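You operate a simulated robot arm through the tools that you are given. There is no shell and no other tool. Be economical: measure what you need, move in short steps, check, and stop when the job is done.

The job below is to be done with a simulated two-armed robot. You get a single attempt, and the scene is never put back.

TASK
Fit the yellow peg into the basket's steel socket, then line the basket and load the cake block.
Fine: hold the basket while the peg goes home. Wide paper round under the cake. Crush nothing.

It is judged by the outcome, as a careful person would: the job done as asked, and still so three seconds after it is handed in. It fails if anything else is knocked over, pushed out of place, dropped, spilled or broken.

THE ROBOT
Two 7-joint arms with two-finger parallel grippers on one trunk, on a base that drives. Base frame: it is fixed to the floor where the robot stands at the start and does not move with it; the origin is under the middle of the robot, x ahead of it, y to its left, z up. Readings come in cm, degrees, newtons and seconds.
The left shoulder is at the start at [7, 13.4, 120.1], the right one opposite. Places, roughly: bamboo basket with a black tab (16x20x7 cm) [-360, 30, 100]; bamboo basket with a blue tab [-225, 25, 100]; bamboo basket with a brown tab (16x20x7 cm) [-370, 40, 50]; bamboo basket with a cream tab (16x20x7 cm) [-340, 40, 50]; bamboo basket with a green tab [-275, 25, 100]; bamboo basket with a grey tab (16x20x7 cm) [-320, 40, 110]; bamboo basket with a red tab [-275, 25, 100]; bamboo basket with a white tab (16x20x7 cm) [-360, 30, 100]; bamboo basket with a yellow tab [-225, 25, 100]; bamboo basket with an orange tab (16x20x7 cm) [-390, 40, 50]; bamboo lid with a blue knob (16x16x8 cm) [-250, 40, 50]; bamboo lid with a green knob (16x16x8 cm) [-270, 40, 50]; bamboo lid with a yellow knob (16x16x8 cm) [-290, 40, 50]; beige swirled buns [-325, 25, 50]; black cube slider [60, 0, 30]; brown cube lever [50, 30, 90]. Payload 1.57 kg a hand.
The TCP of each hand is the grasp point between the finger pads, 3 cm short of the fingertips. In the tool frame z runs along the fingers and y along their closing line. Largest opening 8 cm; finger width 1.7, thickness 1.2; the body of the gripper, 4 by 8.2 cm, starts 8 cm behind the TCP.
Orientation is that of the tool frame in the base frame, as a unit quaternion [w, x, y, z]. With the fingers straight down and closing along the base's y, the tool's x points along the base's -x, its y along +y and its z along -z.

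THE INTERFACE
- The arms move only by the tool move_arm. It takes "left_motion", "right_motion" or both (then of equal length, played together; a hand with none holds still); each is a list of rows, each an object of numbers (a shift or turn left out is 0, a gripper value left out holds the last): "rx", "ry", "rz": the turn, a rotation vector about the tool's x, y, z in units of 60 degrees (1.0 is 60 degrees); "dx", "dy", "dz": the shift along the tool's x, y, z in units of 250 mm (1.0 is 250 mm); "gripper": the finger opening in cm, from 0 to 8. In form: [{"rx": .., "ry": .., "rz": .., "dx": .., "dy": .., "dz": .., "gripper": ..}, ...]. A call has 1 to 12 rows; each row is the pose to reach, as a shift and turn from the pose commanded when the call began, along the tool's axes at that moment. A call with a number of a shift or a turn outside -1 to 1 is refused whole. Each row takes 0.2 s and may step no farther than 5 cm and 8.6 degrees from the row before; otherwise, or with a gripper value out of range, the whole call is refused. Where a pose cannot be reached the arm comes as near as it can. A force on the tool above 40 N (or 10 N above the force at the start of the call, whichever is more), or a blocked arm, ends the call early, and 0.2 s more pass. Each finger travels about 15.3 cm/s and halts on what it meets, pressing with about 30 N; the grip force reading is that of the motor and also rises with nothing between the fingers. The clock runs only during rows and for 0.2 s after the last one: add rows that repeat a pose to give the fingers time. The reply holds the time, the measured pose of the TCP, the force on the tool along the base axes, the opening and the grip force, in the units named above and with some noise, with the torque about the TCP (base axes, N m) and any sound that the robot's microphone picked up, and new pictures: "views" is both (left out), scene, wrist or none (wrist: the cameras of the hands that moved).
- Cameras (640 x 400 px; columns grow to the right, rows downward): "scene" is now at [13.18, 1.56, 142.03]; the picture's right is [0.18, -0.98, 0.00], its down [-0.65, -0.12, -0.75] and it looks along [0.74, 0.13, -0.66] (base axes); focal length 262 px, centre (320, 200). "left" rides on the left gripper at [7.2, 0.6, -12.2] in its tool frame; the picture's right is [-0.09, 1.00, 0.00], its down [-0.84, -0.08, -0.54] and it looks along [-0.54, -0.05, 0.84] (tool axes); focal length 238 px, centre (320, 200). "right" rides on the right gripper at [7.2, -0.7, -12.2] in its tool frame; the picture's right is [0.09, 1.00, 0.00], its down [-0.84, 0.08, -0.54] and it looks along [-0.54, 0.05, 0.84] (tool axes); focal length 238 px, centre (320, 200). There is no depth. A picture from a camera that has moved, and an enlarged one, comes with that camera's place and axes in the base frame and with its lens.
- lift_body(by): slides the trunk up (or, below 0, down) by that many cm; the arms and the scene camera ride with it, the base frame stays. It gives what a move gives, with no picture.
- roll_base(legs): drives the robot by 1 to 6 legs, each [ahead, left, turn to the left] in cm, cm and degrees, along the robot's own axes; the way and the turn of a leg run together, so that a leg with both is an arc; at most 150 cm and 180 degrees a leg. The arms and the cameras ride along, it lands a little off, and it stops where it bumps. It gives what a move gives, and a new picture of the scene camera.
- turn_head(pan, tilt): turns the head with the scene camera to pan (to the left, within 86 degrees either way) and tilt (down, from -29 to 69), counted from straight ahead of the robot. It gives what a move gives, and a new picture of the scene camera.
- zoom(camera, box): a new picture of the part [left, top, right, bottom] of that camera's present view, enlarged. It takes no simulated time.
- close_job(): hands the job in; it is judged then, once.

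Work in short steps. Places have to be worked out from the pictures, the camera data and where the tool is seen: move nearer, look again, correct. Check each grasp and each placing, and mend what went wrong. You have 120 turns and 260 pictures in all, those below and enlarged ones among them. Open the grippers and draw the arms clear of the work before you hand the job in, unless the task says otherwise; then end with one line.

The tools are called as a command line: name --argument value ..., lists and objects as JSON in quotes. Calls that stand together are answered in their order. move_arm: Moves the arms, as the interface text tells. Its arguments: {"type":"object","properties":{"left_motion":{"type":"array"},"right_motion":{"type":"array"},"views":{"type":"string","enum":["both","scene","wrist","none"]}},"required":[]} The other tools are called the same way: lift_body (by) slides the trunk up or down; roll_base (legs) drives the base; turn_head (pan, tilt) turns the head that bears the scene camera; zoom (camera, box) takes an enlarged picture of a part of a camera's view; close_job () hands the job in.

At the start:

```text
time_s: 0.0
left_eef_pos: [38.35, 30.05, 120.28]
left_tool_rot: [-0.001, 0.0, 1.0, -0.001]
left_ft_force: [-0.2, -0.8, 0.1]
left_ft_torque: [-0.01, 0.0, -0.01]
left_opening: 8.02
left_grasp_force: 0.1
right_eef_pos: [38.62, -4.65, 117.45]
right_tool_rot: [0.0, -0.001, 1.0, 0.0]
right_ft_force: [0.8, -1.0, 0.1]
right_ft_torque: [-0.01, 0.01, -0.01]
right_opening: 8.01
right_grasp_force: 0.1
trunk travel left (down, up): [-77.5, 16.5]
robot x, y, heading: [0.2, 0.31, -0.0]
head pan, tilt: [10.3, 41.6]
```

scene: 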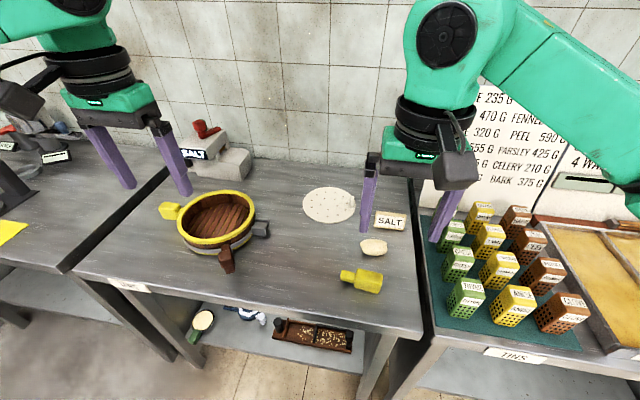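
right: 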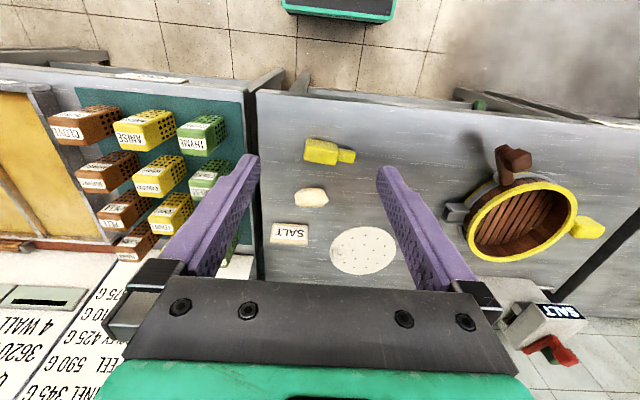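
left: 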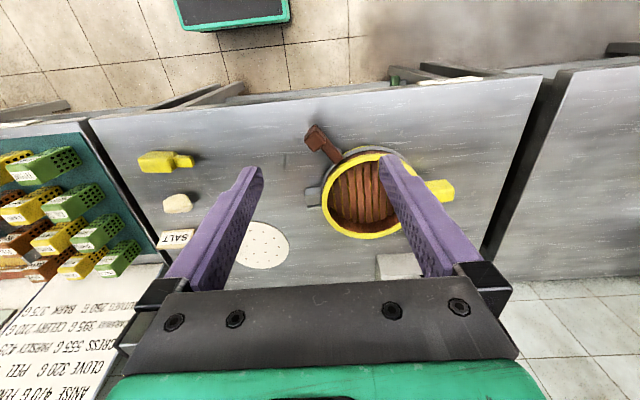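

Before moving anything, I'll look closely at the bench and the lower shelf.

zoom --camera "scene" --box '[130, 110, 430, 298]'

zoom --camera "scene" --box '[160, 270, 420, 400]'

zoom --camera "left" --box '[120, 100, 480, 300]'

```text
2.13 times, centred on (280, 204) of scene
camera zoom: at [13.18, 1.56, 142.03], right [0.18, -0.98, 0.0], down [-0.65, -0.12, -0.75], along [0.74, 0.13, -0.66], focal length 557 px, centre (405, 192)
```

zoom: 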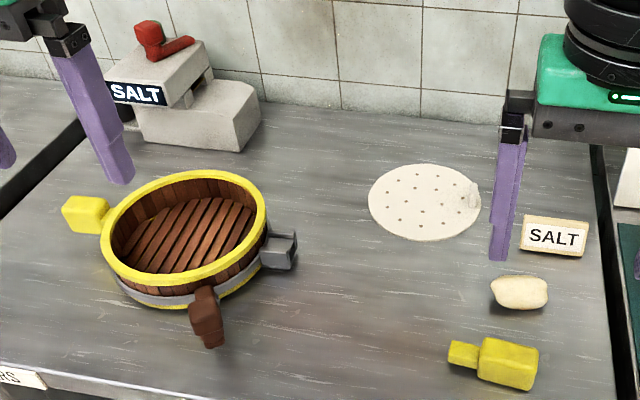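

```text
2.46 times, centred on (290, 335) of scene
camera zoom: at [13.18, 1.56, 142.03], right [0.18, -0.98, 0.0], down [-0.65, -0.12, -0.75], along [0.74, 0.13, -0.66], focal length 644 px, centre (394, -132)
```

zoom: 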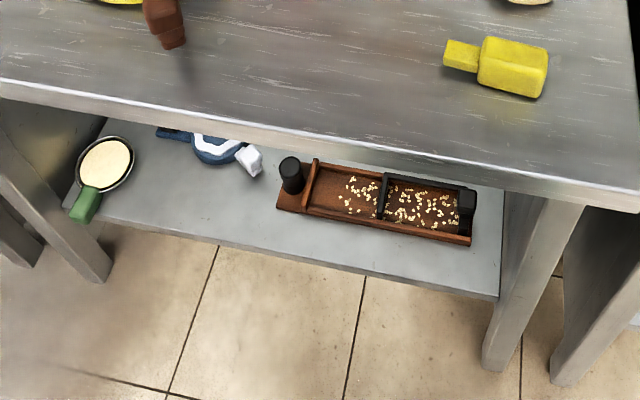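

```text
1.78 times, centred on (300, 200) of left
camera zoom: at [31.22, 30.83, 132.5], right [0.09, 1.0, 0.0], down [0.84, -0.08, 0.54], along [0.54, -0.05, -0.84], focal length 424 px, centre (356, 200)
```

zoom: 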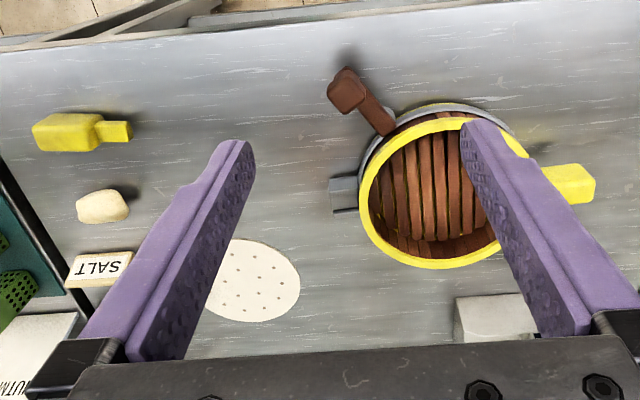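

The bench holds the basket with a steel socket, a yellow peg, a perforated paper round and a beige block. I'll look left and right in case there are other papers or cake candidates.

turn_head --pan 70 --tilt 30

turn_head --pan -60 --tilt 35

```text
time_s: 1.3
left_eef_pos: [38.4, 30.1, 120.39]
left_tool_rot: [0.0, 0.0, 1.0, -0.001]
left_ft_force: [0.2, -0.1, 0.5]
left_ft_torque: [-0.02, -0.03, 0.02]
left_opening: 8.0
left_grasp_force: 0.0
right_eef_pos: [38.71, -4.72, 117.3]
right_tool_rot: [0.001, 0.0, 1.0, 0.0]
right_ft_force: [0.8, 0.6, 0.7]
right_ft_torque: [-0.01, 0.01, 0.0]
right_opening: 8.0
right_grasp_force: 0.1
trunk travel left (down, up): [-77.5, 16.5]
robot x, y, heading: [0.06, -0.0, 0.1]
head pan, tilt: [70.0, 30.0]
camera scene: at [8.03, 8.56, 143.8], right [0.94, -0.34, 0.0], down [-0.17, -0.47, -0.87], along [0.3, 0.81, -0.5], focal length 262 px, centre (320, 200)
```

scene: 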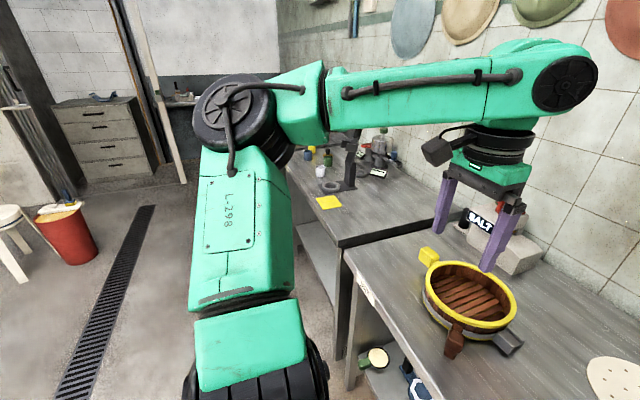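

```text
time_s: 3.4
left_eef_pos: [38.34, 30.08, 120.43]
left_tool_rot: [0.0, 0.0, 1.0, -0.001]
left_ft_force: [-0.3, 0.7, -1.3]
left_ft_torque: [0.0, -0.01, -0.02]
left_opening: 8.0
left_grasp_force: 0.1
right_eef_pos: [38.72, -4.61, 117.48]
right_tool_rot: [-0.001, 0.001, 1.0, 0.0]
right_ft_force: [0.4, 0.7, -0.1]
right_ft_torque: [0.01, 0.0, 0.01]
right_opening: 8.0
right_grasp_force: 0.1
trunk travel left (down, up): [-77.5, 16.5]
robot x, y, heading: [-0.12, 0.18, -0.3]
head pan, tilt: [-60.0, 35.0]
camera scene: at [9.33, -7.56, 143.02], right [-0.87, -0.5, 0.0], down [-0.29, 0.5, -0.82], along [0.41, -0.71, -0.57], focal length 262 px, centre (320, 200)
```

scene: 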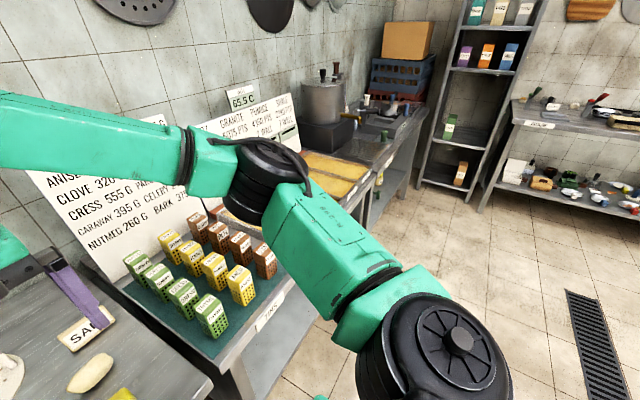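

Nothing at the sides is an obvious rival. I'll point the head at the right part of the bench and zoom in on the beige block, card, paper and peg.

turn_head --pan -5 --tilt 50

zoom --camera "scene" --box '[220, 100, 420, 225]'

zoom --camera "right" --box '[250, 120, 410, 280]'

zoom --camera "right" --box '[430, 130, 640, 270]'

```text
time_s: 4.7
left_eef_pos: [38.34, 30.13, 120.3]
left_tool_rot: [0.0, 0.0, 1.0, -0.001]
left_ft_force: [0.0, 0.6, 0.4]
left_ft_torque: [-0.03, 0.02, 0.02]
left_opening: 7.99
left_grasp_force: 0.1
right_eef_pos: [38.72, -4.66, 117.47]
right_tool_rot: [0.0, 0.0, 1.0, 0.0]
right_ft_force: [0.2, 0.1, -0.1]
right_ft_torque: [0.0, -0.01, 0.01]
right_opening: 7.99
right_grasp_force: 0.1
trunk travel left (down, up): [-77.5, 16.5]
robot x, y, heading: [-0.38, -0.03, 0.0]
head pan, tilt: [-5.0, 50.0]
camera scene: at [12.59, -0.61, 140.85], right [-0.09, -1.0, 0.0], down [-0.76, 0.07, -0.64], along [0.64, -0.06, -0.77], focal length 262 px, centre (320, 200)
```

scene: 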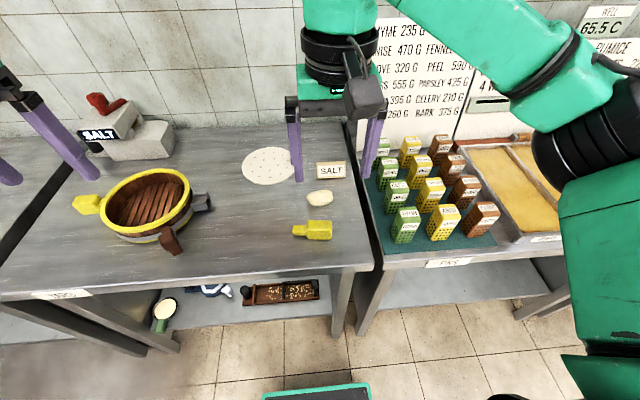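

```text
3.20 times, centred on (320, 162) of scene
camera zoom: at [12.59, -0.61, 140.85], right [-0.09, -1.0, 0.0], down [-0.76, 0.07, -0.64], along [0.64, -0.06, -0.77], focal length 837 px, centre (320, 320)
```

zoom: 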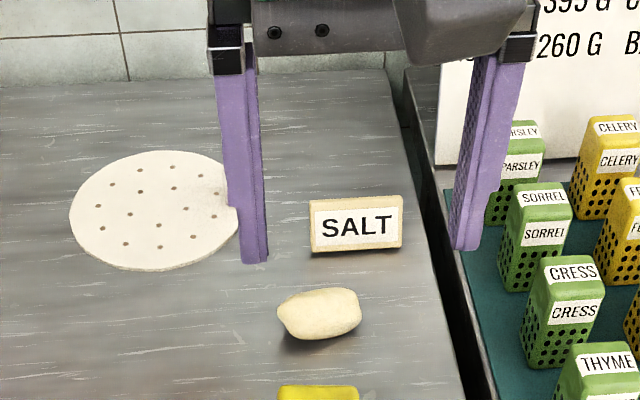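

```text
2.50 times, centred on (330, 200) of right
camera zoom: at [31.57, -5.39, 129.51], right [-0.09, 1.0, 0.0], down [0.84, 0.08, 0.54], along [0.54, 0.05, -0.84], focal length 596 px, centre (295, 200)
```

zoom: 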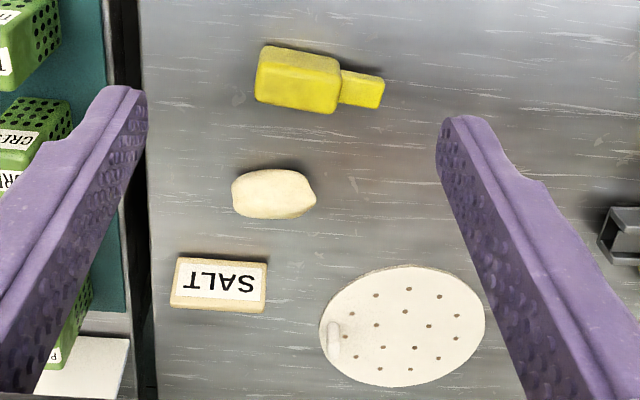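

```text
2.86 times, centred on (535, 200) of right
camera zoom: at [31.57, -5.39, 129.51], right [-0.09, 1.0, 0.0], down [0.84, 0.08, 0.54], along [0.54, 0.05, -0.84], focal length 681 px, centre (-294, 200)
```

zoom: 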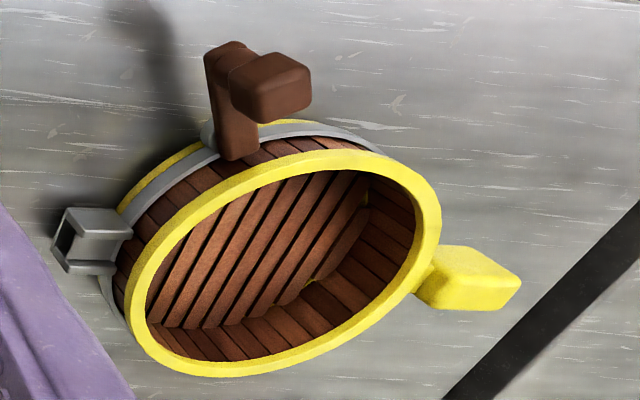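

The socket's open mouth faces roughly −y, and the peg shank points +y. I'll zoom in on the lower shelf and the basket lever and socket before planning.

zoom --camera "scene" --box '[140, 270, 340, 345]'

zoom --camera "scene" --box '[60, 150, 230, 260]'

zoom --camera "left" --box '[290, 110, 470, 240]'

```text
3.20 times, centred on (240, 308) of scene
camera zoom: at [12.59, -0.61, 140.85], right [-0.09, -1.0, 0.0], down [-0.76, 0.07, -0.64], along [0.64, -0.06, -0.77], focal length 837 px, centre (576, -144)
```

zoom: 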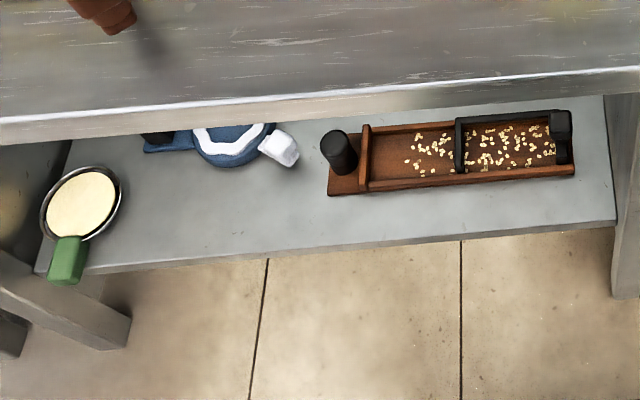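

```text
3.64 times, centred on (145, 205) of scene
camera zoom: at [12.59, -0.61, 140.85], right [-0.09, -1.0, 0.0], down [-0.76, 0.07, -0.64], along [0.64, -0.06, -0.77], focal length 952 px, centre (956, 182)
```

zoom: 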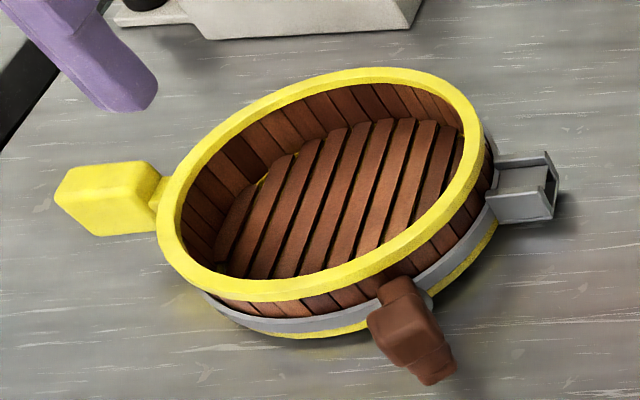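

```text
3.08 times, centred on (380, 175) of left
camera zoom: at [31.22, 30.83, 132.5], right [0.09, 1.0, 0.0], down [0.84, -0.08, 0.54], along [0.54, -0.05, -0.84], focal length 733 px, centre (135, 277)
```

zoom: 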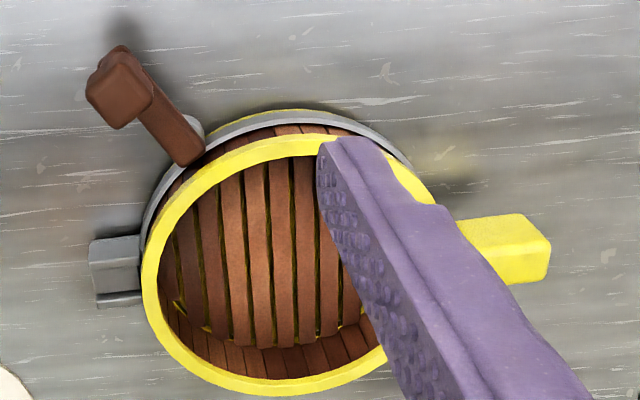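

The table is about z≈85. I place the peg at about (48,−2), the socket mouth at (57.5,25), the basket centre at (58,39) and the tab at (59,54). That is off to the left for both arms, so I'll drive 20 cm left first.

roll_base --legs '[[0, 20, 0]]'

```text
time_s: 6.2
left_eef_pos: [38.37, 49.62, 120.33]
left_tool_rot: [-0.001, 0.002, 1.0, 0.0]
left_ft_force: [0.3, 0.2, 0.9]
left_ft_torque: [0.04, 0.02, 0.02]
left_opening: 7.98
left_grasp_force: 0.0
right_eef_pos: [38.62, 14.84, 117.41]
right_tool_rot: [0.0, 0.002, 1.0, 0.002]
right_ft_force: [0.9, 0.0, -1.5]
right_ft_torque: [0.02, -0.02, -0.02]
right_opening: 7.97
right_grasp_force: 0.0
trunk travel left (down, up): [-77.5, 16.5]
robot x, y, heading: [0.29, 20.17, -0.1]
head pan, tilt: [-5.0, 50.0]
camera scene: at [12.61, 19.06, 140.84], right [-0.09, -1.0, 0.0], down [-0.76, 0.07, -0.64], along [0.64, -0.06, -0.77], focal length 262 px, centre (320, 200)
```

scene: 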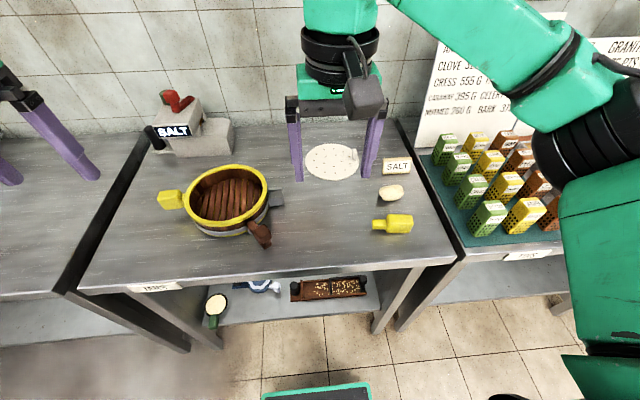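

The drive landed at y=20.2. Now I'll yaw both hands toward closing along x and bring them nearer: right towards the peg, left towards the basket tab.

move_arm --right_motion '[{"rz": -0.14, "dx": -0.04, "dy": -0.08, "dz": 0.05}, {"rz": -0.28, "dx": -0.08, "dy": -0.17, "dz": 0.1}, {"rz": -0.42, "dx": -0.13, "dy": -0.25, "dz": 0.15}, {"rz": -0.56, "dx": -0.17, "dy": -0.34, "dz": 0.2}, {"rz": -0.7, "dx": -0.21, "dy": -0.43, "dz": 0.25}, {"rz": -0.84, "dx": -0.26, "dy": -0.51, "dz": 0.3}, {"rz": -0.98, "dx": -0.3, "dy": -0.6, "dz": 0.36}]' --left_motion '[{"rz": 0.14, "dx": -0.06, "dy": 0.02, "dz": 0.03}, {"rz": 0.28, "dx": -0.12, "dy": 0.05, "dz": 0.06}, {"rz": 0.42, "dx": -0.19, "dy": 0.07, "dz": 0.09}, {"rz": 0.56, "dx": -0.26, "dy": 0.1, "dz": 0.12}, {"rz": 0.7, "dx": -0.33, "dy": 0.13, "dz": 0.14}, {"rz": 0.84, "dx": -0.4, "dy": 0.15, "dz": 0.17}, {"rz": 0.98, "dx": -0.46, "dy": 0.18, "dz": 0.2}]' --views "both"

```text
time_s: 7.8
left_eef_pos: [50.15, 54.54, 115.15]
left_tool_rot: [0.0, 0.493, 0.87, 0.0]
left_ft_force: [1.1, 1.2, 0.2]
left_ft_torque: [0.04, -0.03, -0.01]
left_opening: 7.99
left_grasp_force: 0.0
right_eef_pos: [36.17, 6.4, 112.85]
right_tool_rot: [0.016, -0.433, 0.901, 0.002]
right_ft_force: [-0.2, -0.8, -0.4]
right_ft_torque: [0.01, -0.03, 0.04]
right_opening: 8.0
right_grasp_force: 0.1
right hand out of reach, approached as far as the arm can: row 5, 6, 7
trunk travel left (down, up): [-77.5, 16.5]
robot x, y, heading: [0.11, 19.99, 0.2]
head pan, tilt: [-5.0, 50.0]
camera scene: at [12.72, 19.4, 140.83], right [-0.09, -1.0, 0.0], down [-0.76, 0.07, -0.64], along [0.64, -0.06, -0.77], focal length 262 px, centre (320, 200)
camera right: at [31.89, 0.12, 124.75], right [-0.84, 0.55, -0.01], down [0.45, 0.69, 0.57], along [0.32, 0.47, -0.82], focal length 238 px, centre (320, 200)
camera left: at [47.01, 61.08, 127.39], right [0.9, 0.43, 0.0], down [0.36, -0.76, 0.54], along [0.23, -0.49, -0.84], focal length 238 px, centre (320, 200)
```

scene: 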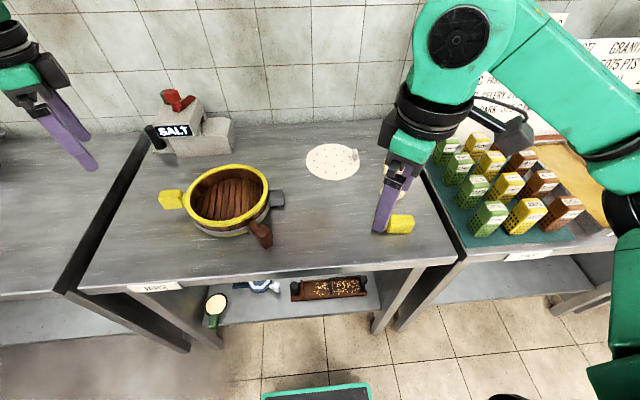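
right: 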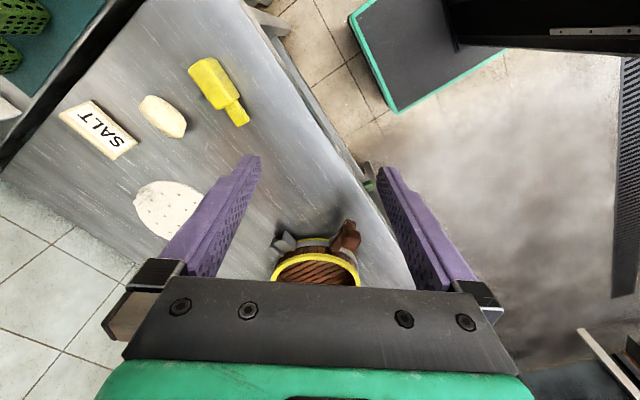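
left: 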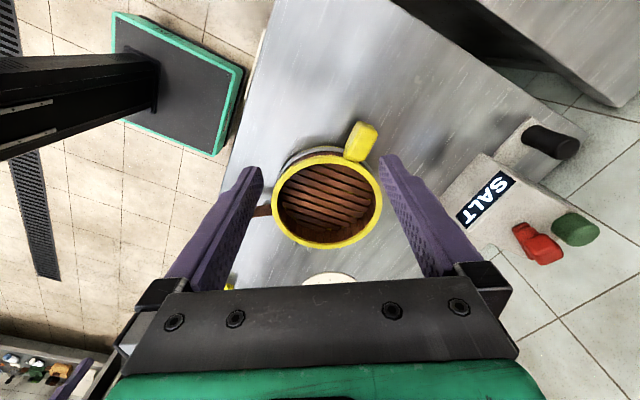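

The right hand stalled partway with about 51° of yaw; the left did as asked. I'll move the right hand outward at this yaw to see whether the yaw or the place is the limit.

move_arm --right_motion '[{"dx": 0.01, "dy": -0.11}, {"dx": 0.02, "dy": -0.22}, {"dx": 0.03, "dy": -0.33}, {"dx": 0.05, "dy": -0.45}, {"dx": 0.05, "dy": -0.45}]' --views "none"

```text
time_s: 9.1
left_eef_pos: [49.95, 54.51, 115.27]
left_tool_rot: [-0.001, 0.492, 0.87, 0.0]
left_ft_force: [0.8, -0.4, 0.4]
left_ft_torque: [-0.02, -0.03, 0.01]
left_opening: 7.97
left_grasp_force: 0.1
right_eef_pos: [36.08, 6.29, 112.95]
right_tool_rot: [0.017, -0.432, 0.902, 0.002]
right_ft_force: [0.7, -1.3, 0.1]
right_ft_torque: [-0.06, 0.0, 0.01]
right_opening: 8.0
right_grasp_force: 0.1
right hand out of reach, approached as far as the arm can: row 1, 2, 3, 4, 5
trunk travel left (down, up): [-77.5, 16.5]
robot x, y, heading: [-0.12, 20.34, -0.2]
head pan, tilt: [-5.0, 50.0]
```

Still stuck, so it may be a joint limit in yaw. I'll turn the yaw back a little and read where the hand goes.

move_arm --right_motion '[{"rz": 0.1}, {"rz": 0.2}, {"rz": 0.3}, {"rz": 0.4}, {"rz": 0.5}, {"rz": 0.5}]' --views "scene"

```text
time_s: 10.4
left_eef_pos: [49.96, 54.41, 115.27]
left_tool_rot: [0.0, 0.492, 0.87, 0.0]
left_ft_force: [-0.1, 0.1, -0.3]
left_ft_torque: [0.02, 0.03, 0.03]
left_opening: 8.0
left_grasp_force: 0.0
right_eef_pos: [36.03, 6.3, 112.91]
right_tool_rot: [0.016, -0.184, 0.983, 0.006]
right_ft_force: [0.9, 0.3, -0.1]
right_ft_torque: [-0.03, 0.0, 0.01]
right_opening: 8.0
right_grasp_force: 0.1
trunk travel left (down, up): [-77.5, 16.5]
robot x, y, heading: [0.2, 19.93, 0.1]
head pan, tilt: [-5.0, 50.0]
camera scene: at [12.62, 19.37, 140.84], right [-0.09, -1.0, 0.0], down [-0.76, 0.07, -0.64], along [0.64, -0.06, -0.77], focal length 262 px, centre (320, 200)
```

scene: 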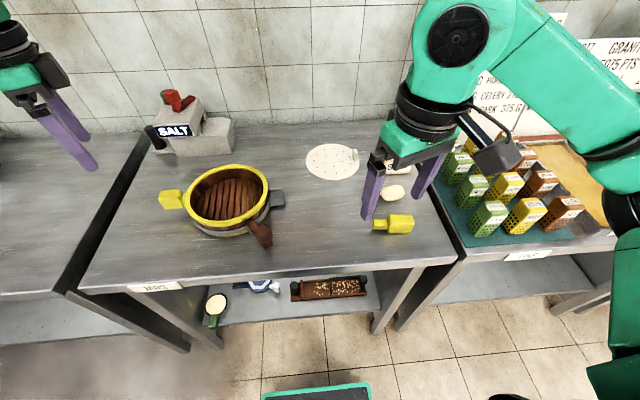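

The commanded pose follows the measured one, so nothing accumulates. Now I'll translate to about (46,0) at this smaller yaw.

move_arm --right_motion '[{"dx": -0.07, "dy": -0.09}, {"dx": -0.14, "dy": -0.18}, {"dx": -0.21, "dy": -0.27}, {"dx": -0.286, "dy": -0.37}, {"dx": -0.286, "dy": -0.37}]' --views "wrist"

```text
time_s: 11.7
left_eef_pos: [49.98, 54.46, 115.31]
left_tool_rot: [0.0, 0.492, 0.87, 0.0]
left_ft_force: [0.0, -0.3, -0.4]
left_ft_torque: [0.02, -0.05, -0.01]
left_opening: 7.98
left_grasp_force: 0.1
right_eef_pos: [46.1, 0.23, 113.12]
right_tool_rot: [0.017, -0.185, 0.983, 0.006]
right_ft_force: [0.0, 0.1, 0.7]
right_ft_torque: [-0.02, -0.02, 0.01]
right_opening: 7.99
right_grasp_force: 0.1
trunk travel left (down, up): [-77.5, 16.5]
robot x, y, heading: [0.08, 20.19, 0.1]
head pan, tilt: [-5.0, 50.0]
camera right: at [39.39, -3.19, 124.96], right [-0.45, 0.89, 0.0], down [0.74, 0.37, 0.57], along [0.51, 0.26, -0.82], focal length 238 px, centre (320, 200)
```

right: 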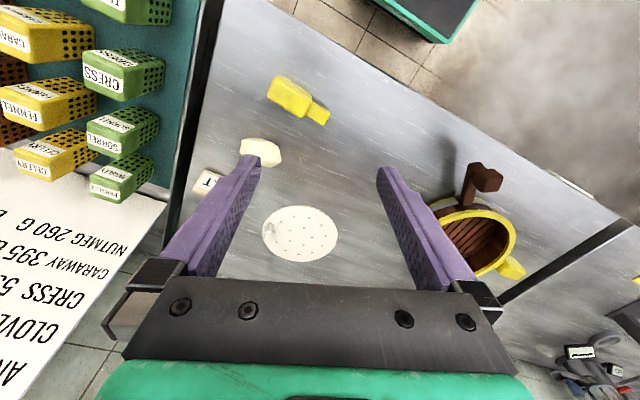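

Reached. Now I'll try yawing further in this direction at this place (another ~60°), lowering gradually.

move_arm --right_motion '[{"rz": -0.14}, {"rz": -0.28}, {"rz": -0.42}, {"rz": -0.56}, {"rz": -0.7}, {"rz": -0.84}, {"rz": -0.98}, {"rz": -0.98}]' --views "wrist"

```text
time_s: 13.4
left_eef_pos: [50.04, 54.45, 115.23]
left_tool_rot: [-0.001, 0.493, 0.87, -0.001]
left_ft_force: [1.2, -0.5, -0.2]
left_ft_torque: [0.0, 0.02, 0.03]
left_opening: 8.0
left_grasp_force: 0.2
right_eef_pos: [27.85, 13.63, 112.67]
right_tool_rot: [0.017, -0.635, 0.772, -0.002]
right_ft_force: [0.2, 0.4, -0.3]
right_ft_torque: [0.01, 0.02, -0.02]
right_opening: 8.0
right_grasp_force: 0.0
right hand out of reach, approached as far as the arm can: row 1, 2, 3, 4, 5, 6, 7, 8
trunk travel left (down, up): [-77.5, 16.5]
robot x, y, heading: [0.18, 20.01, -0.1]
head pan, tilt: [-5.0, 50.0]
camera right: at [26.84, 6.26, 124.64], right [-0.99, 0.1, -0.03], down [0.07, 0.83, 0.56], along [0.08, 0.55, -0.83], focal length 238 px, centre (320, 200)
```

right: 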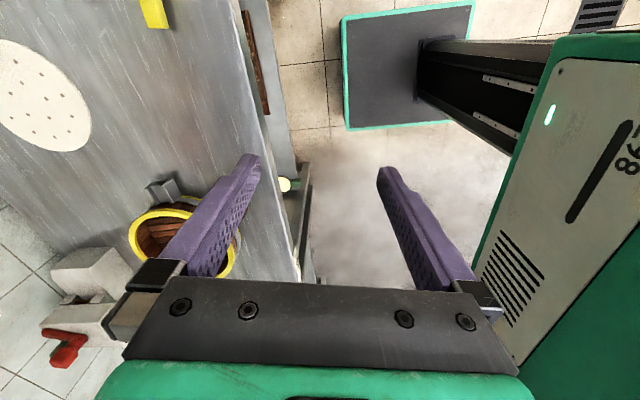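

The right arm trades position for yaw in this direction, so it's a joint limit. I'll unwind and try the opposite yaw, which is just as good for the gripper.

move_arm --right_motion '[{"rz": 0.14, "dx": 0.03, "dy": -0.05}, {"rz": 0.28, "dx": 0.07, "dy": -0.12}, {"rz": 0.42, "dx": 0.11, "dy": -0.2}, {"rz": 0.56, "dx": 0.16, "dy": -0.3}, {"rz": 0.7, "dx": 0.2, "dy": -0.4}, {"rz": 0.84, "dx": 0.25, "dy": -0.5}, {"rz": 0.98, "dx": 0.3, "dy": -0.55}, {"rz": 0.98, "dx": 0.3, "dy": -0.55}]' --views "none"

move_arm --right_motion '[{"rz": 0.14}, {"rz": 0.28}, {"rz": 0.42}, {"rz": 0.56}, {"rz": 0.7}, {"rz": 0.84}, {"rz": 0.98}, {"rz": 0.98}]' --views "none"

```text
time_s: 15.2
left_eef_pos: [50.06, 54.49, 115.21]
left_tool_rot: [0.001, 0.492, 0.871, 0.0]
left_ft_force: [0.6, 0.2, -0.3]
left_ft_torque: [0.0, 0.02, -0.02]
left_opening: 8.0
left_grasp_force: 0.1
right_eef_pos: [40.02, 3.7, 112.81]
right_tool_rot: [0.017, -0.183, 0.983, 0.006]
right_ft_force: [-0.1, -0.3, 0.9]
right_ft_torque: [-0.02, -0.01, -0.01]
right_opening: 8.02
right_grasp_force: 0.1
trunk travel left (down, up): [-77.5, 16.5]
robot x, y, heading: [0.04, 20.24, -0.3]
head pan, tilt: [-5.0, 50.0]
```

```text
time_s: 17.1
left_eef_pos: [49.91, 54.5, 115.26]
left_tool_rot: [-0.001, 0.492, 0.87, 0.0]
left_ft_force: [0.2, -0.6, 0.7]
left_ft_torque: [-0.03, -0.01, 0.01]
left_opening: 8.02
left_grasp_force: 0.1
right_eef_pos: [39.98, 3.78, 112.73]
right_tool_rot: [0.011, 0.323, 0.946, 0.014]
right_ft_force: [-0.2, 0.3, -0.1]
right_ft_torque: [0.0, -0.02, 0.02]
right_opening: 8.01
right_grasp_force: 0.0
trunk travel left (down, up): [-77.5, 16.5]
robot x, y, heading: [-0.1, 19.56, -0.1]
head pan, tilt: [-5.0, 50.0]
```

That direction works freely. I'll continue to about −90° and look.

move_arm --right_motion '[{"rz": 0.14}, {"rz": 0.28}, {"rz": 0.42}, {"rz": 0.56}, {"rz": 0.7}, {"rz": 0.84}, {"rz": 0.87}]' --left_motion '[{"rz": 0.1}, {"rz": 0.2}, {"rz": 0.3}, {"rz": 0.4}, {"rz": 0.48}, {"rz": 0.52}, {"rz": 0.52}]' --views "both"

```text
time_s: 18.6
left_eef_pos: [49.97, 54.44, 115.25]
left_tool_rot: [0.001, 0.708, 0.706, -0.001]
left_ft_force: [0.2, -0.1, -0.2]
left_ft_torque: [0.01, 0.0, -0.01]
left_opening: 7.98
left_grasp_force: 0.1
right_eef_pos: [39.86, 3.76, 112.84]
right_tool_rot: [0.005, 0.706, 0.708, 0.017]
right_ft_force: [0.3, 1.0, -0.8]
right_ft_torque: [0.01, 0.03, -0.03]
right_opening: 8.0
right_grasp_force: 0.1
trunk travel left (down, up): [-77.5, 16.5]
robot x, y, heading: [0.23, 19.95, -0.1]
head pan, tilt: [-5.0, 50.0]
camera scene: at [12.62, 19.37, 140.84], right [-0.09, -1.0, 0.0], down [-0.76, 0.07, -0.64], along [0.64, -0.06, -0.77], focal length 262 px, centre (320, 200)
camera right: at [39.03, 10.65, 125.06], right [0.99, 0.09, 0.03], down [0.06, -0.85, 0.53], along [0.08, -0.52, -0.85], focal length 238 px, centre (320, 200)
camera left: at [50.72, 61.71, 127.45], right [1.0, -0.1, 0.0], down [-0.08, -0.84, 0.54], along [-0.05, -0.54, -0.84], focal length 238 px, centre (320, 200)
```

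scene: 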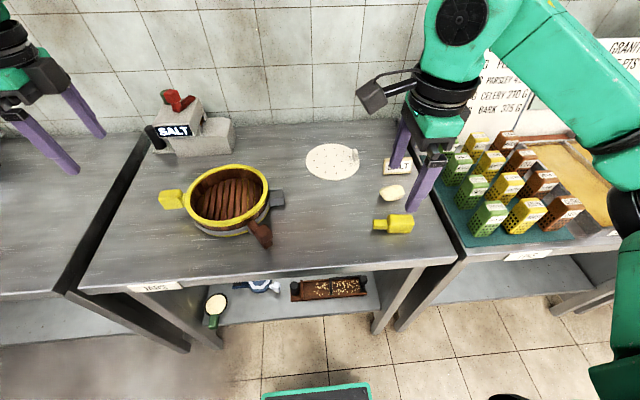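
right: 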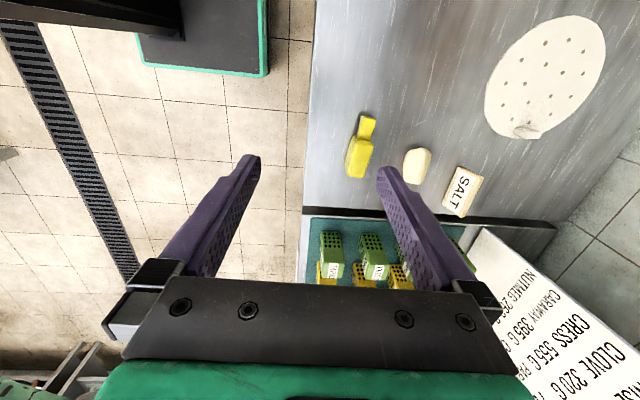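
left: 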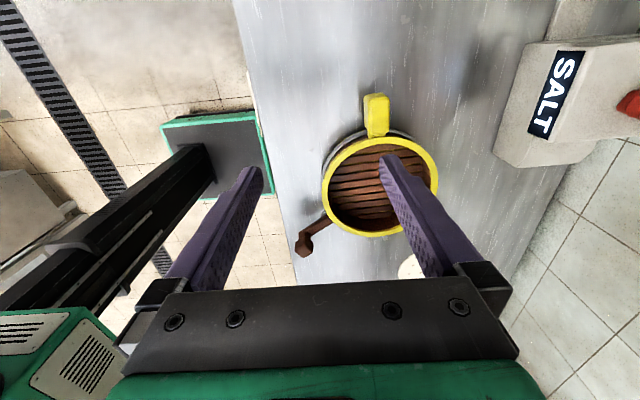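

Both tools now have x=+y. I'll remove the right hand's ~2° tilt, match the peg's ~6° yaw, and bring both hands over their targets at about z≈102.

move_arm --right_motion '[{"rx": 0.01, "ry": -0.005, "rz": 0.03, "dx": -0.07, "dy": 0.08, "dz": 0.1}, {"rx": 0.02, "ry": -0.01, "rz": 0.06, "dx": -0.15, "dy": 0.16, "dz": 0.21}, {"rx": 0.03, "ry": -0.016, "rz": 0.1, "dx": -0.22, "dy": 0.25, "dz": 0.32}, {"rx": 0.03, "ry": -0.016, "rz": 0.1, "dx": -0.29, "dy": 0.33, "dz": 0.43}, {"rx": 0.03, "ry": -0.016, "rz": 0.1, "dx": -0.29, "dy": 0.33, "dz": 0.43}]' --left_motion '[{"dy": 0.08, "dz": 0.11}, {"dy": 0.16, "dz": 0.23}, {"dy": 0.25, "dz": 0.35}, {"dy": 0.34, "dz": 0.48}, {"dy": 0.34, "dz": 0.48}]' --views "wrist"

```text
time_s: 19.9
left_eef_pos: [57.32, 54.33, 103.34]
left_tool_rot: [0.001, 0.708, 0.706, 0.0]
left_ft_force: [-1.2, 0.6, -0.5]
left_ft_torque: [0.04, -0.01, -0.03]
left_opening: 7.99
left_grasp_force: 0.1
left hand out of reach, approached as far as the arm can: row 4, 5
right_eef_pos: [48.64, -3.46, 102.31]
right_tool_rot: [-0.001, 0.742, 0.671, 0.0]
right_ft_force: [-0.1, -0.4, 0.0]
right_ft_torque: [0.0, 0.01, 0.02]
right_opening: 8.0
right_grasp_force: 0.0
trunk travel left (down, up): [-77.5, 16.5]
robot x, y, heading: [-0.35, 20.13, -0.2]
head pan, tilt: [-5.0, 50.0]
camera right: at [48.71, 3.84, 114.43], right [1.0, -0.01, 0.0], down [-0.01, -0.84, 0.54], along [-0.01, -0.54, -0.84], focal length 238 px, centre (320, 200)
camera left: at [58.08, 61.7, 115.58], right [1.0, -0.1, 0.0], down [-0.08, -0.84, 0.54], along [-0.05, -0.54, -0.84], focal length 238 px, centre (320, 200)
```

right: 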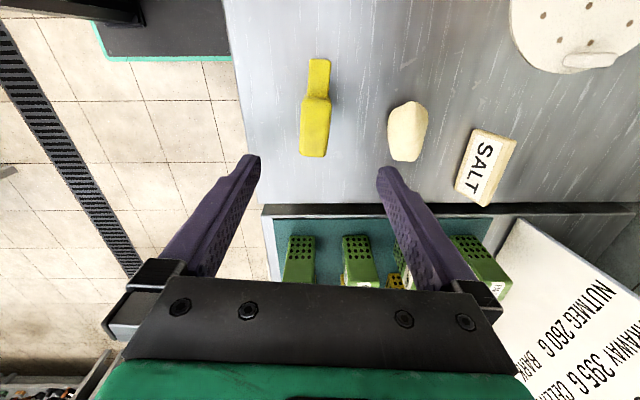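
left: 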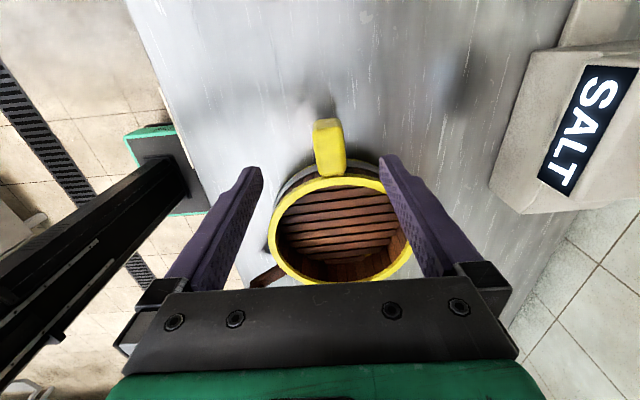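

The right hand sits over the peg with matching yaw (peg handle centre ≈(47.8,−3.6), top z≈89). Before grasping, I'll zoom the scene camera far in on the socket and peg to measure the mouth geometry.

zoom --camera "scene" --box '[240, 175, 300, 215]'

zoom --camera "scene" --box '[150, 150, 310, 250]'

zoom --camera "right" --box '[270, 40, 370, 170]'

```text
10.00 times, centred on (270, 195) of scene
camera zoom: at [12.44, 19.41, 140.86], right [-0.09, -1.0, 0.0], down [-0.76, 0.07, -0.64], along [0.64, -0.06, -0.77], focal length 2617 px, centre (820, 250)
```

zoom: 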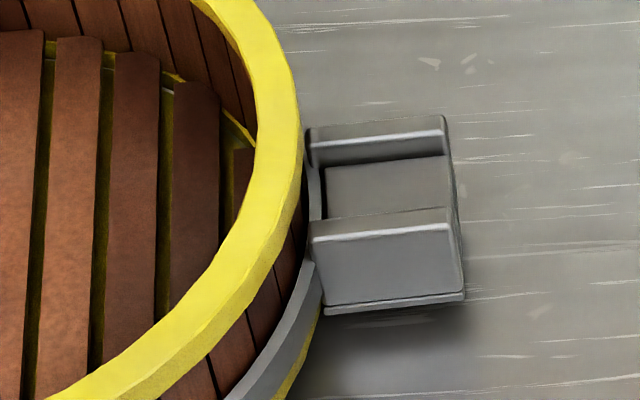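

```text
4.00 times, centred on (230, 200) of scene
camera zoom: at [12.44, 19.41, 140.86], right [-0.09, -1.0, 0.0], down [-0.76, 0.07, -0.64], along [0.64, -0.06, -0.77], focal length 1047 px, centre (680, 200)
```

zoom: 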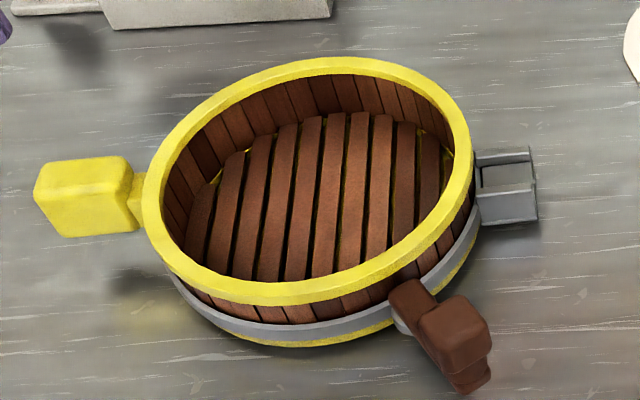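

```text
3.08 times, centred on (320, 105) of right
camera zoom: at [48.71, 3.84, 114.43], right [1.0, -0.01, 0.0], down [-0.01, -0.84, 0.54], along [-0.01, -0.54, -0.84], focal length 733 px, centre (320, 492)
```

zoom: 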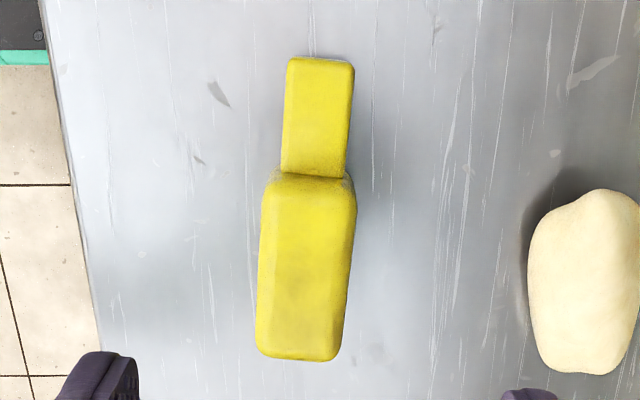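

The socket looks like a steel tunnel with its mouth at the −y end. I'll centre the right hand on the peg and lower the trunk, which lowers both hands and should improve the forward reach.

move_arm --right_motion '[{"dy": -0.028, "dx": -0.005}, {"dy": -0.028, "dx": -0.005}]' --views "none"

lift_body --by -9

zoom --camera "right" --box '[170, 0, 490, 200]'

zoom --camera "left" --box '[170, 0, 490, 200]'

```text
time_s: 20.4
left_eef_pos: [57.47, 54.41, 103.33]
left_tool_rot: [0.001, 0.709, 0.706, 0.001]
left_ft_force: [0.5, -0.4, -0.4]
left_ft_torque: [0.0, 0.0, -0.01]
left_opening: 7.97
left_grasp_force: 0.0
right_eef_pos: [47.96, -3.27, 102.23]
right_tool_rot: [-0.002, 0.742, 0.671, 0.001]
right_ft_force: [-0.4, 0.2, -0.7]
right_ft_torque: [0.02, 0.0, 0.0]
right_opening: 7.99
right_grasp_force: 0.1
trunk travel left (down, up): [-77.5, 16.5]
robot x, y, heading: [-0.02, 20.43, -0.1]
head pan, tilt: [-5.0, 50.0]
```

```text
time_s: 21.7
left_eef_pos: [57.39, 54.33, 94.43]
left_tool_rot: [0.0, 0.708, 0.706, 0.001]
left_ft_force: [0.2, -0.4, 0.9]
left_ft_torque: [-0.01, 0.0, -0.01]
left_opening: 8.02
left_grasp_force: 0.0
right_eef_pos: [47.96, -3.35, 93.26]
right_tool_rot: [-0.002, 0.741, 0.671, -0.001]
right_ft_force: [0.0, 0.1, -0.8]
right_ft_torque: [0.05, 0.02, -0.04]
right_opening: 8.05
right_grasp_force: 0.0
trunk travel left (down, up): [-68.5, 25.5]
robot x, y, heading: [0.13, 19.76, -0.2]
head pan, tilt: [-5.0, 50.0]
```

```text
2.00 times, centred on (330, 100) of right
camera zoom: at [48.12, 3.79, 105.38], right [1.0, -0.01, 0.0], down [-0.01, -0.84, 0.54], along [-0.01, -0.54, -0.84], focal length 477 px, centre (300, 400)
```

zoom: 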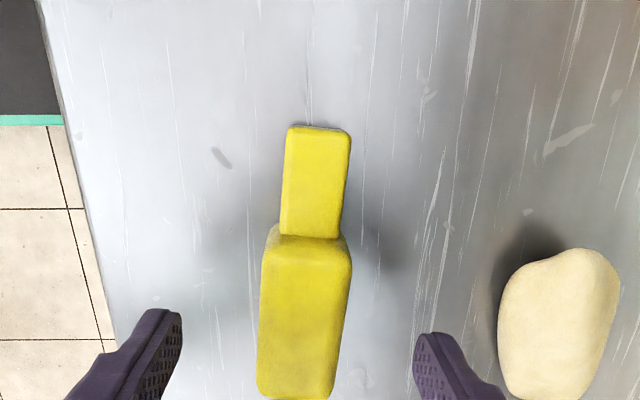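

```text
2.00 times, centred on (330, 100) of left
camera zoom: at [58.19, 61.67, 106.55], right [1.0, -0.1, 0.0], down [-0.08, -0.84, 0.54], along [-0.05, -0.54, -0.84], focal length 477 px, centre (300, 400)
```

zoom: 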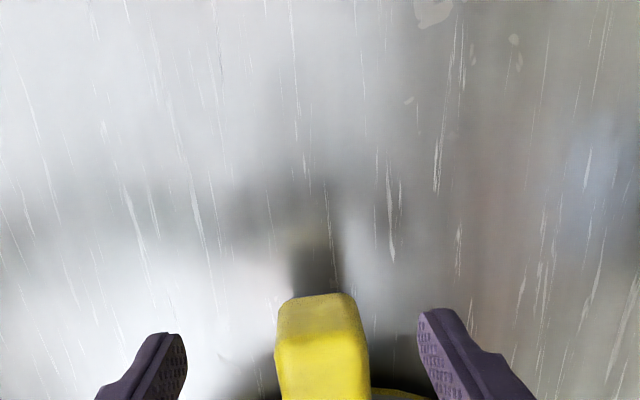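

Both hands straddle their targets. I'll lower the right hand to z≈88.7 around the peg handle and lower the left around the tab, then look.

move_arm --right_motion '[{"dz": 0.07}, {"dz": 0.13}, {"dz": 0.182}, {"dz": 0.182}]' --left_motion '[{"dz": 0.05, "dy": 0.02}, {"dz": 0.1, "dy": 0.036}, {"dz": 0.16, "dy": 0.036}, {"dz": 0.16, "dy": 0.036}]' --views "wrist"

```text
time_s: 22.7
left_eef_pos: [57.1, 54.37, 90.69]
left_tool_rot: [0.001, 0.708, 0.706, 0.001]
left_ft_force: [0.0, 0.2, 0.0]
left_ft_torque: [-0.02, -0.01, -0.03]
left_opening: 7.99
left_grasp_force: 0.1
left hand out of reach, approached as far as the arm can: row 1, 2, 3, 4
right_eef_pos: [47.82, -3.39, 88.59]
right_tool_rot: [-0.003, 0.742, 0.671, -0.001]
right_ft_force: [0.2, -0.8, 0.9]
right_ft_torque: [0.01, 0.01, 0.02]
right_opening: 8.0
right_grasp_force: 0.0
trunk travel left (down, up): [-68.5, 25.5]
robot x, y, heading: [-0.1, 19.68, 0.1]
head pan, tilt: [-5.0, 50.0]
camera right: at [48.1, 3.78, 100.78], right [1.0, -0.01, 0.0], down [-0.01, -0.84, 0.54], along [-0.01, -0.54, -0.84], focal length 238 px, centre (320, 200)
camera left: at [57.65, 61.49, 102.84], right [1.0, -0.09, 0.0], down [-0.08, -0.84, 0.54], along [-0.05, -0.54, -0.84], focal length 238 px, centre (320, 200)
```

right: 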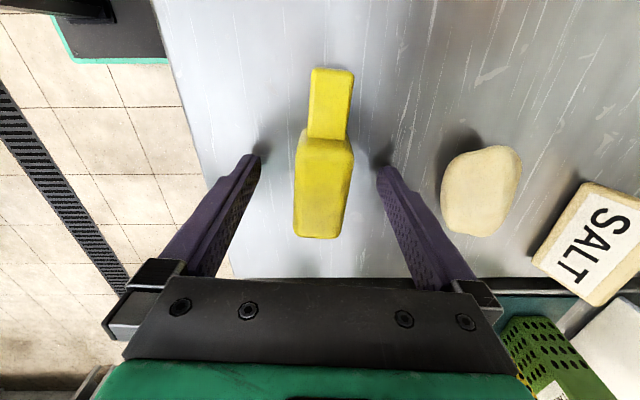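
left: 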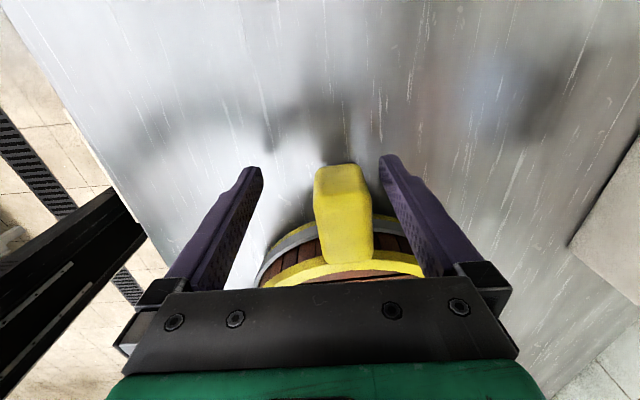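

The right fingers flank the handle. I'll close on it, then lift 6 cm.

move_arm --right_motion '[{"gripper": 5}, {"gripper": 3.5}, {"gripper": 2.4}, {"gripper": 2.4}, {"gripper": 2.4}]' --views "wrist"

```text
time_s: 23.9
left_eef_pos: [57.12, 54.23, 90.75]
left_tool_rot: [0.001, 0.708, 0.706, 0.001]
left_ft_force: [0.7, 0.0, 0.7]
left_ft_torque: [0.03, -0.02, -0.02]
left_opening: 8.0
left_grasp_force: 0.1
right_eef_pos: [47.89, -3.34, 88.63]
right_tool_rot: [-0.002, 0.741, 0.671, 0.0]
right_ft_force: [0.7, -0.4, -1.2]
right_ft_torque: [0.02, -0.01, -0.03]
right_opening: 3.12
right_grasp_force: 29.9
trunk travel left (down, up): [-68.5, 25.5]
robot x, y, heading: [0.04, 20.13, -0.1]
head pan, tilt: [-5.0, 50.0]
camera right: at [48.11, 3.79, 100.8], right [1.0, -0.01, 0.0], down [-0.01, -0.84, 0.54], along [-0.01, -0.54, -0.84], focal length 238 px, centre (320, 200)
```

right: 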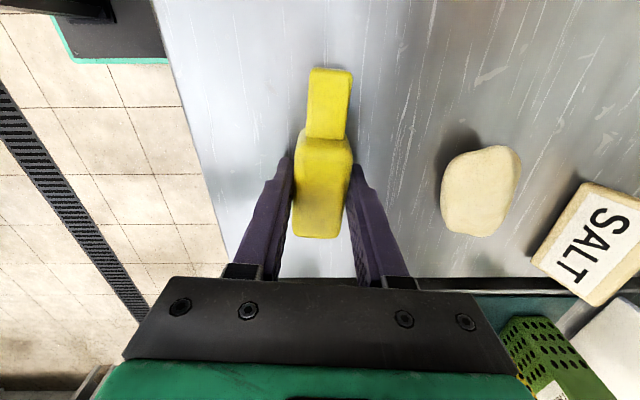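

Gripped at 3.12 cm. I'll lift the peg 6 cm and raise the left hand clear of the tab.

move_arm --right_motion '[{"dz": -0.06}, {"dz": -0.12}, {"dz": -0.18}, {"dz": -0.24}, {"dz": -0.24}]' --left_motion '[{"dz": -0.07}, {"dz": -0.14}, {"dz": -0.21}, {"dz": -0.28}, {"dz": -0.28}]' --views "wrist"

```text
time_s: 25.1
left_eef_pos: [57.06, 54.37, 97.73]
left_tool_rot: [0.001, 0.708, 0.707, 0.0]
left_ft_force: [-0.2, -0.2, 0.1]
left_ft_torque: [-0.02, 0.02, 0.0]
left_opening: 8.0
left_grasp_force: 0.0
right_eef_pos: [48.1, -3.35, 94.71]
right_tool_rot: [-0.003, 0.741, 0.672, 0.0]
right_ft_force: [0.7, -0.3, 0.9]
right_ft_torque: [-0.01, 0.0, 0.0]
right_opening: 3.09
right_grasp_force: 30.4
trunk travel left (down, up): [-68.5, 25.5]
robot x, y, heading: [-0.18, 19.83, -0.0]
head pan, tilt: [-5.0, 50.0]
camera right: at [48.23, 3.76, 106.8], right [1.0, -0.01, 0.0], down [0.0, -0.84, 0.54], along [-0.01, -0.54, -0.84], focal length 238 px, centre (320, 200)
camera left: at [57.73, 61.58, 109.91], right [1.0, -0.09, 0.0], down [-0.08, -0.84, 0.54], along [-0.05, -0.54, -0.84], focal length 238 px, centre (320, 200)
```

right: 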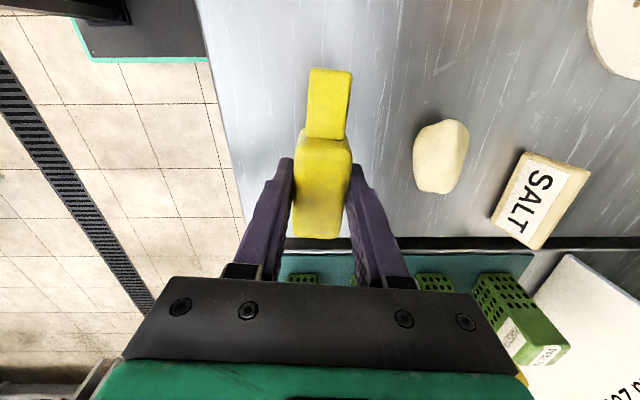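
left: 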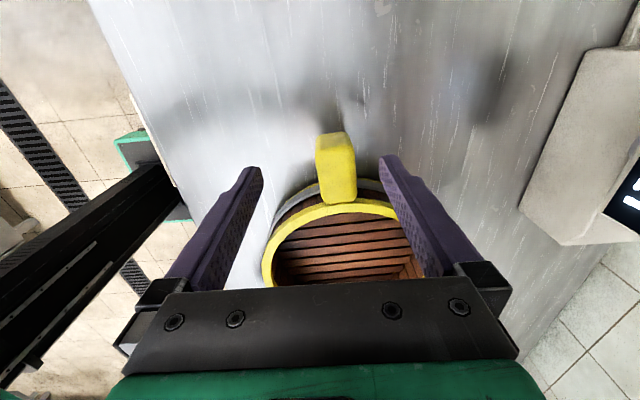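

The peg lifted without slipping. I'll drive ahead 8 cm and left 3 cm for left-arm reach; both hands clear everything at this height.

roll_base --legs '[[8, 3, 0]]'

zoom --camera "scene" --box '[230, 190, 310, 240]'

```text
time_s: 26.2
left_eef_pos: [64.99, 57.28, 97.77]
left_tool_rot: [0.001, 0.708, 0.706, 0.0]
left_ft_force: [-0.1, -0.8, 0.5]
left_ft_torque: [0.01, -0.01, -0.03]
left_opening: 8.0
left_grasp_force: 0.1
right_eef_pos: [56.11, -0.42, 94.7]
right_tool_rot: [-0.002, 0.742, 0.671, 0.0]
right_ft_force: [0.5, 0.6, -0.7]
right_ft_torque: [-0.03, -0.04, -0.03]
right_opening: 3.13
right_grasp_force: 29.9
trunk travel left (down, up): [-68.5, 25.5]
robot x, y, heading: [8.19, 22.56, 0.0]
head pan, tilt: [-5.0, 50.0]
camera scene: at [20.63, 22.3, 131.85], right [-0.09, -1.0, 0.0], down [-0.76, 0.07, -0.64], along [0.64, -0.06, -0.77], focal length 262 px, centre (320, 200)
```

scene: 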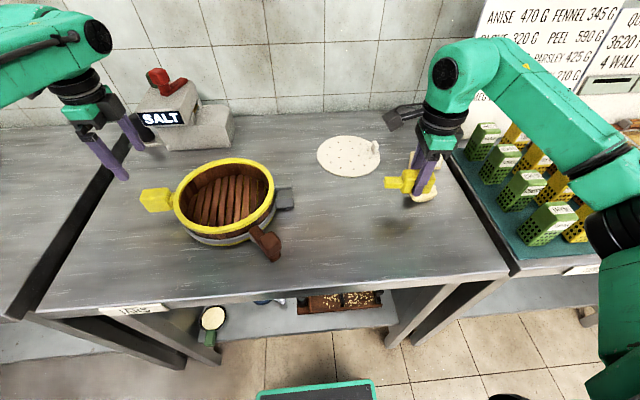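

```text
8.00 times, centred on (270, 215) of scene
camera zoom: at [20.63, 22.3, 131.85], right [-0.09, -1.0, 0.0], down [-0.76, 0.07, -0.64], along [0.64, -0.06, -0.77], focal length 2093 px, centre (720, 80)
```

zoom: 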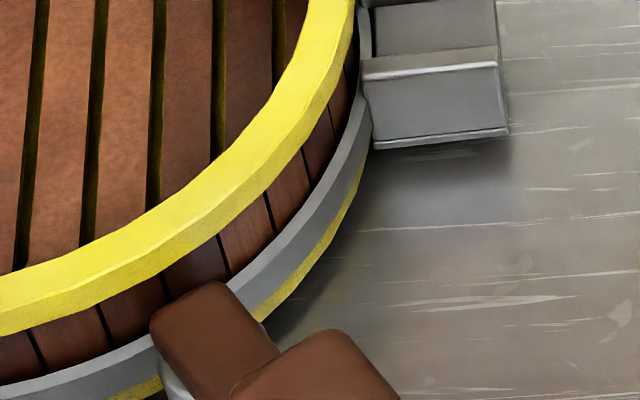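

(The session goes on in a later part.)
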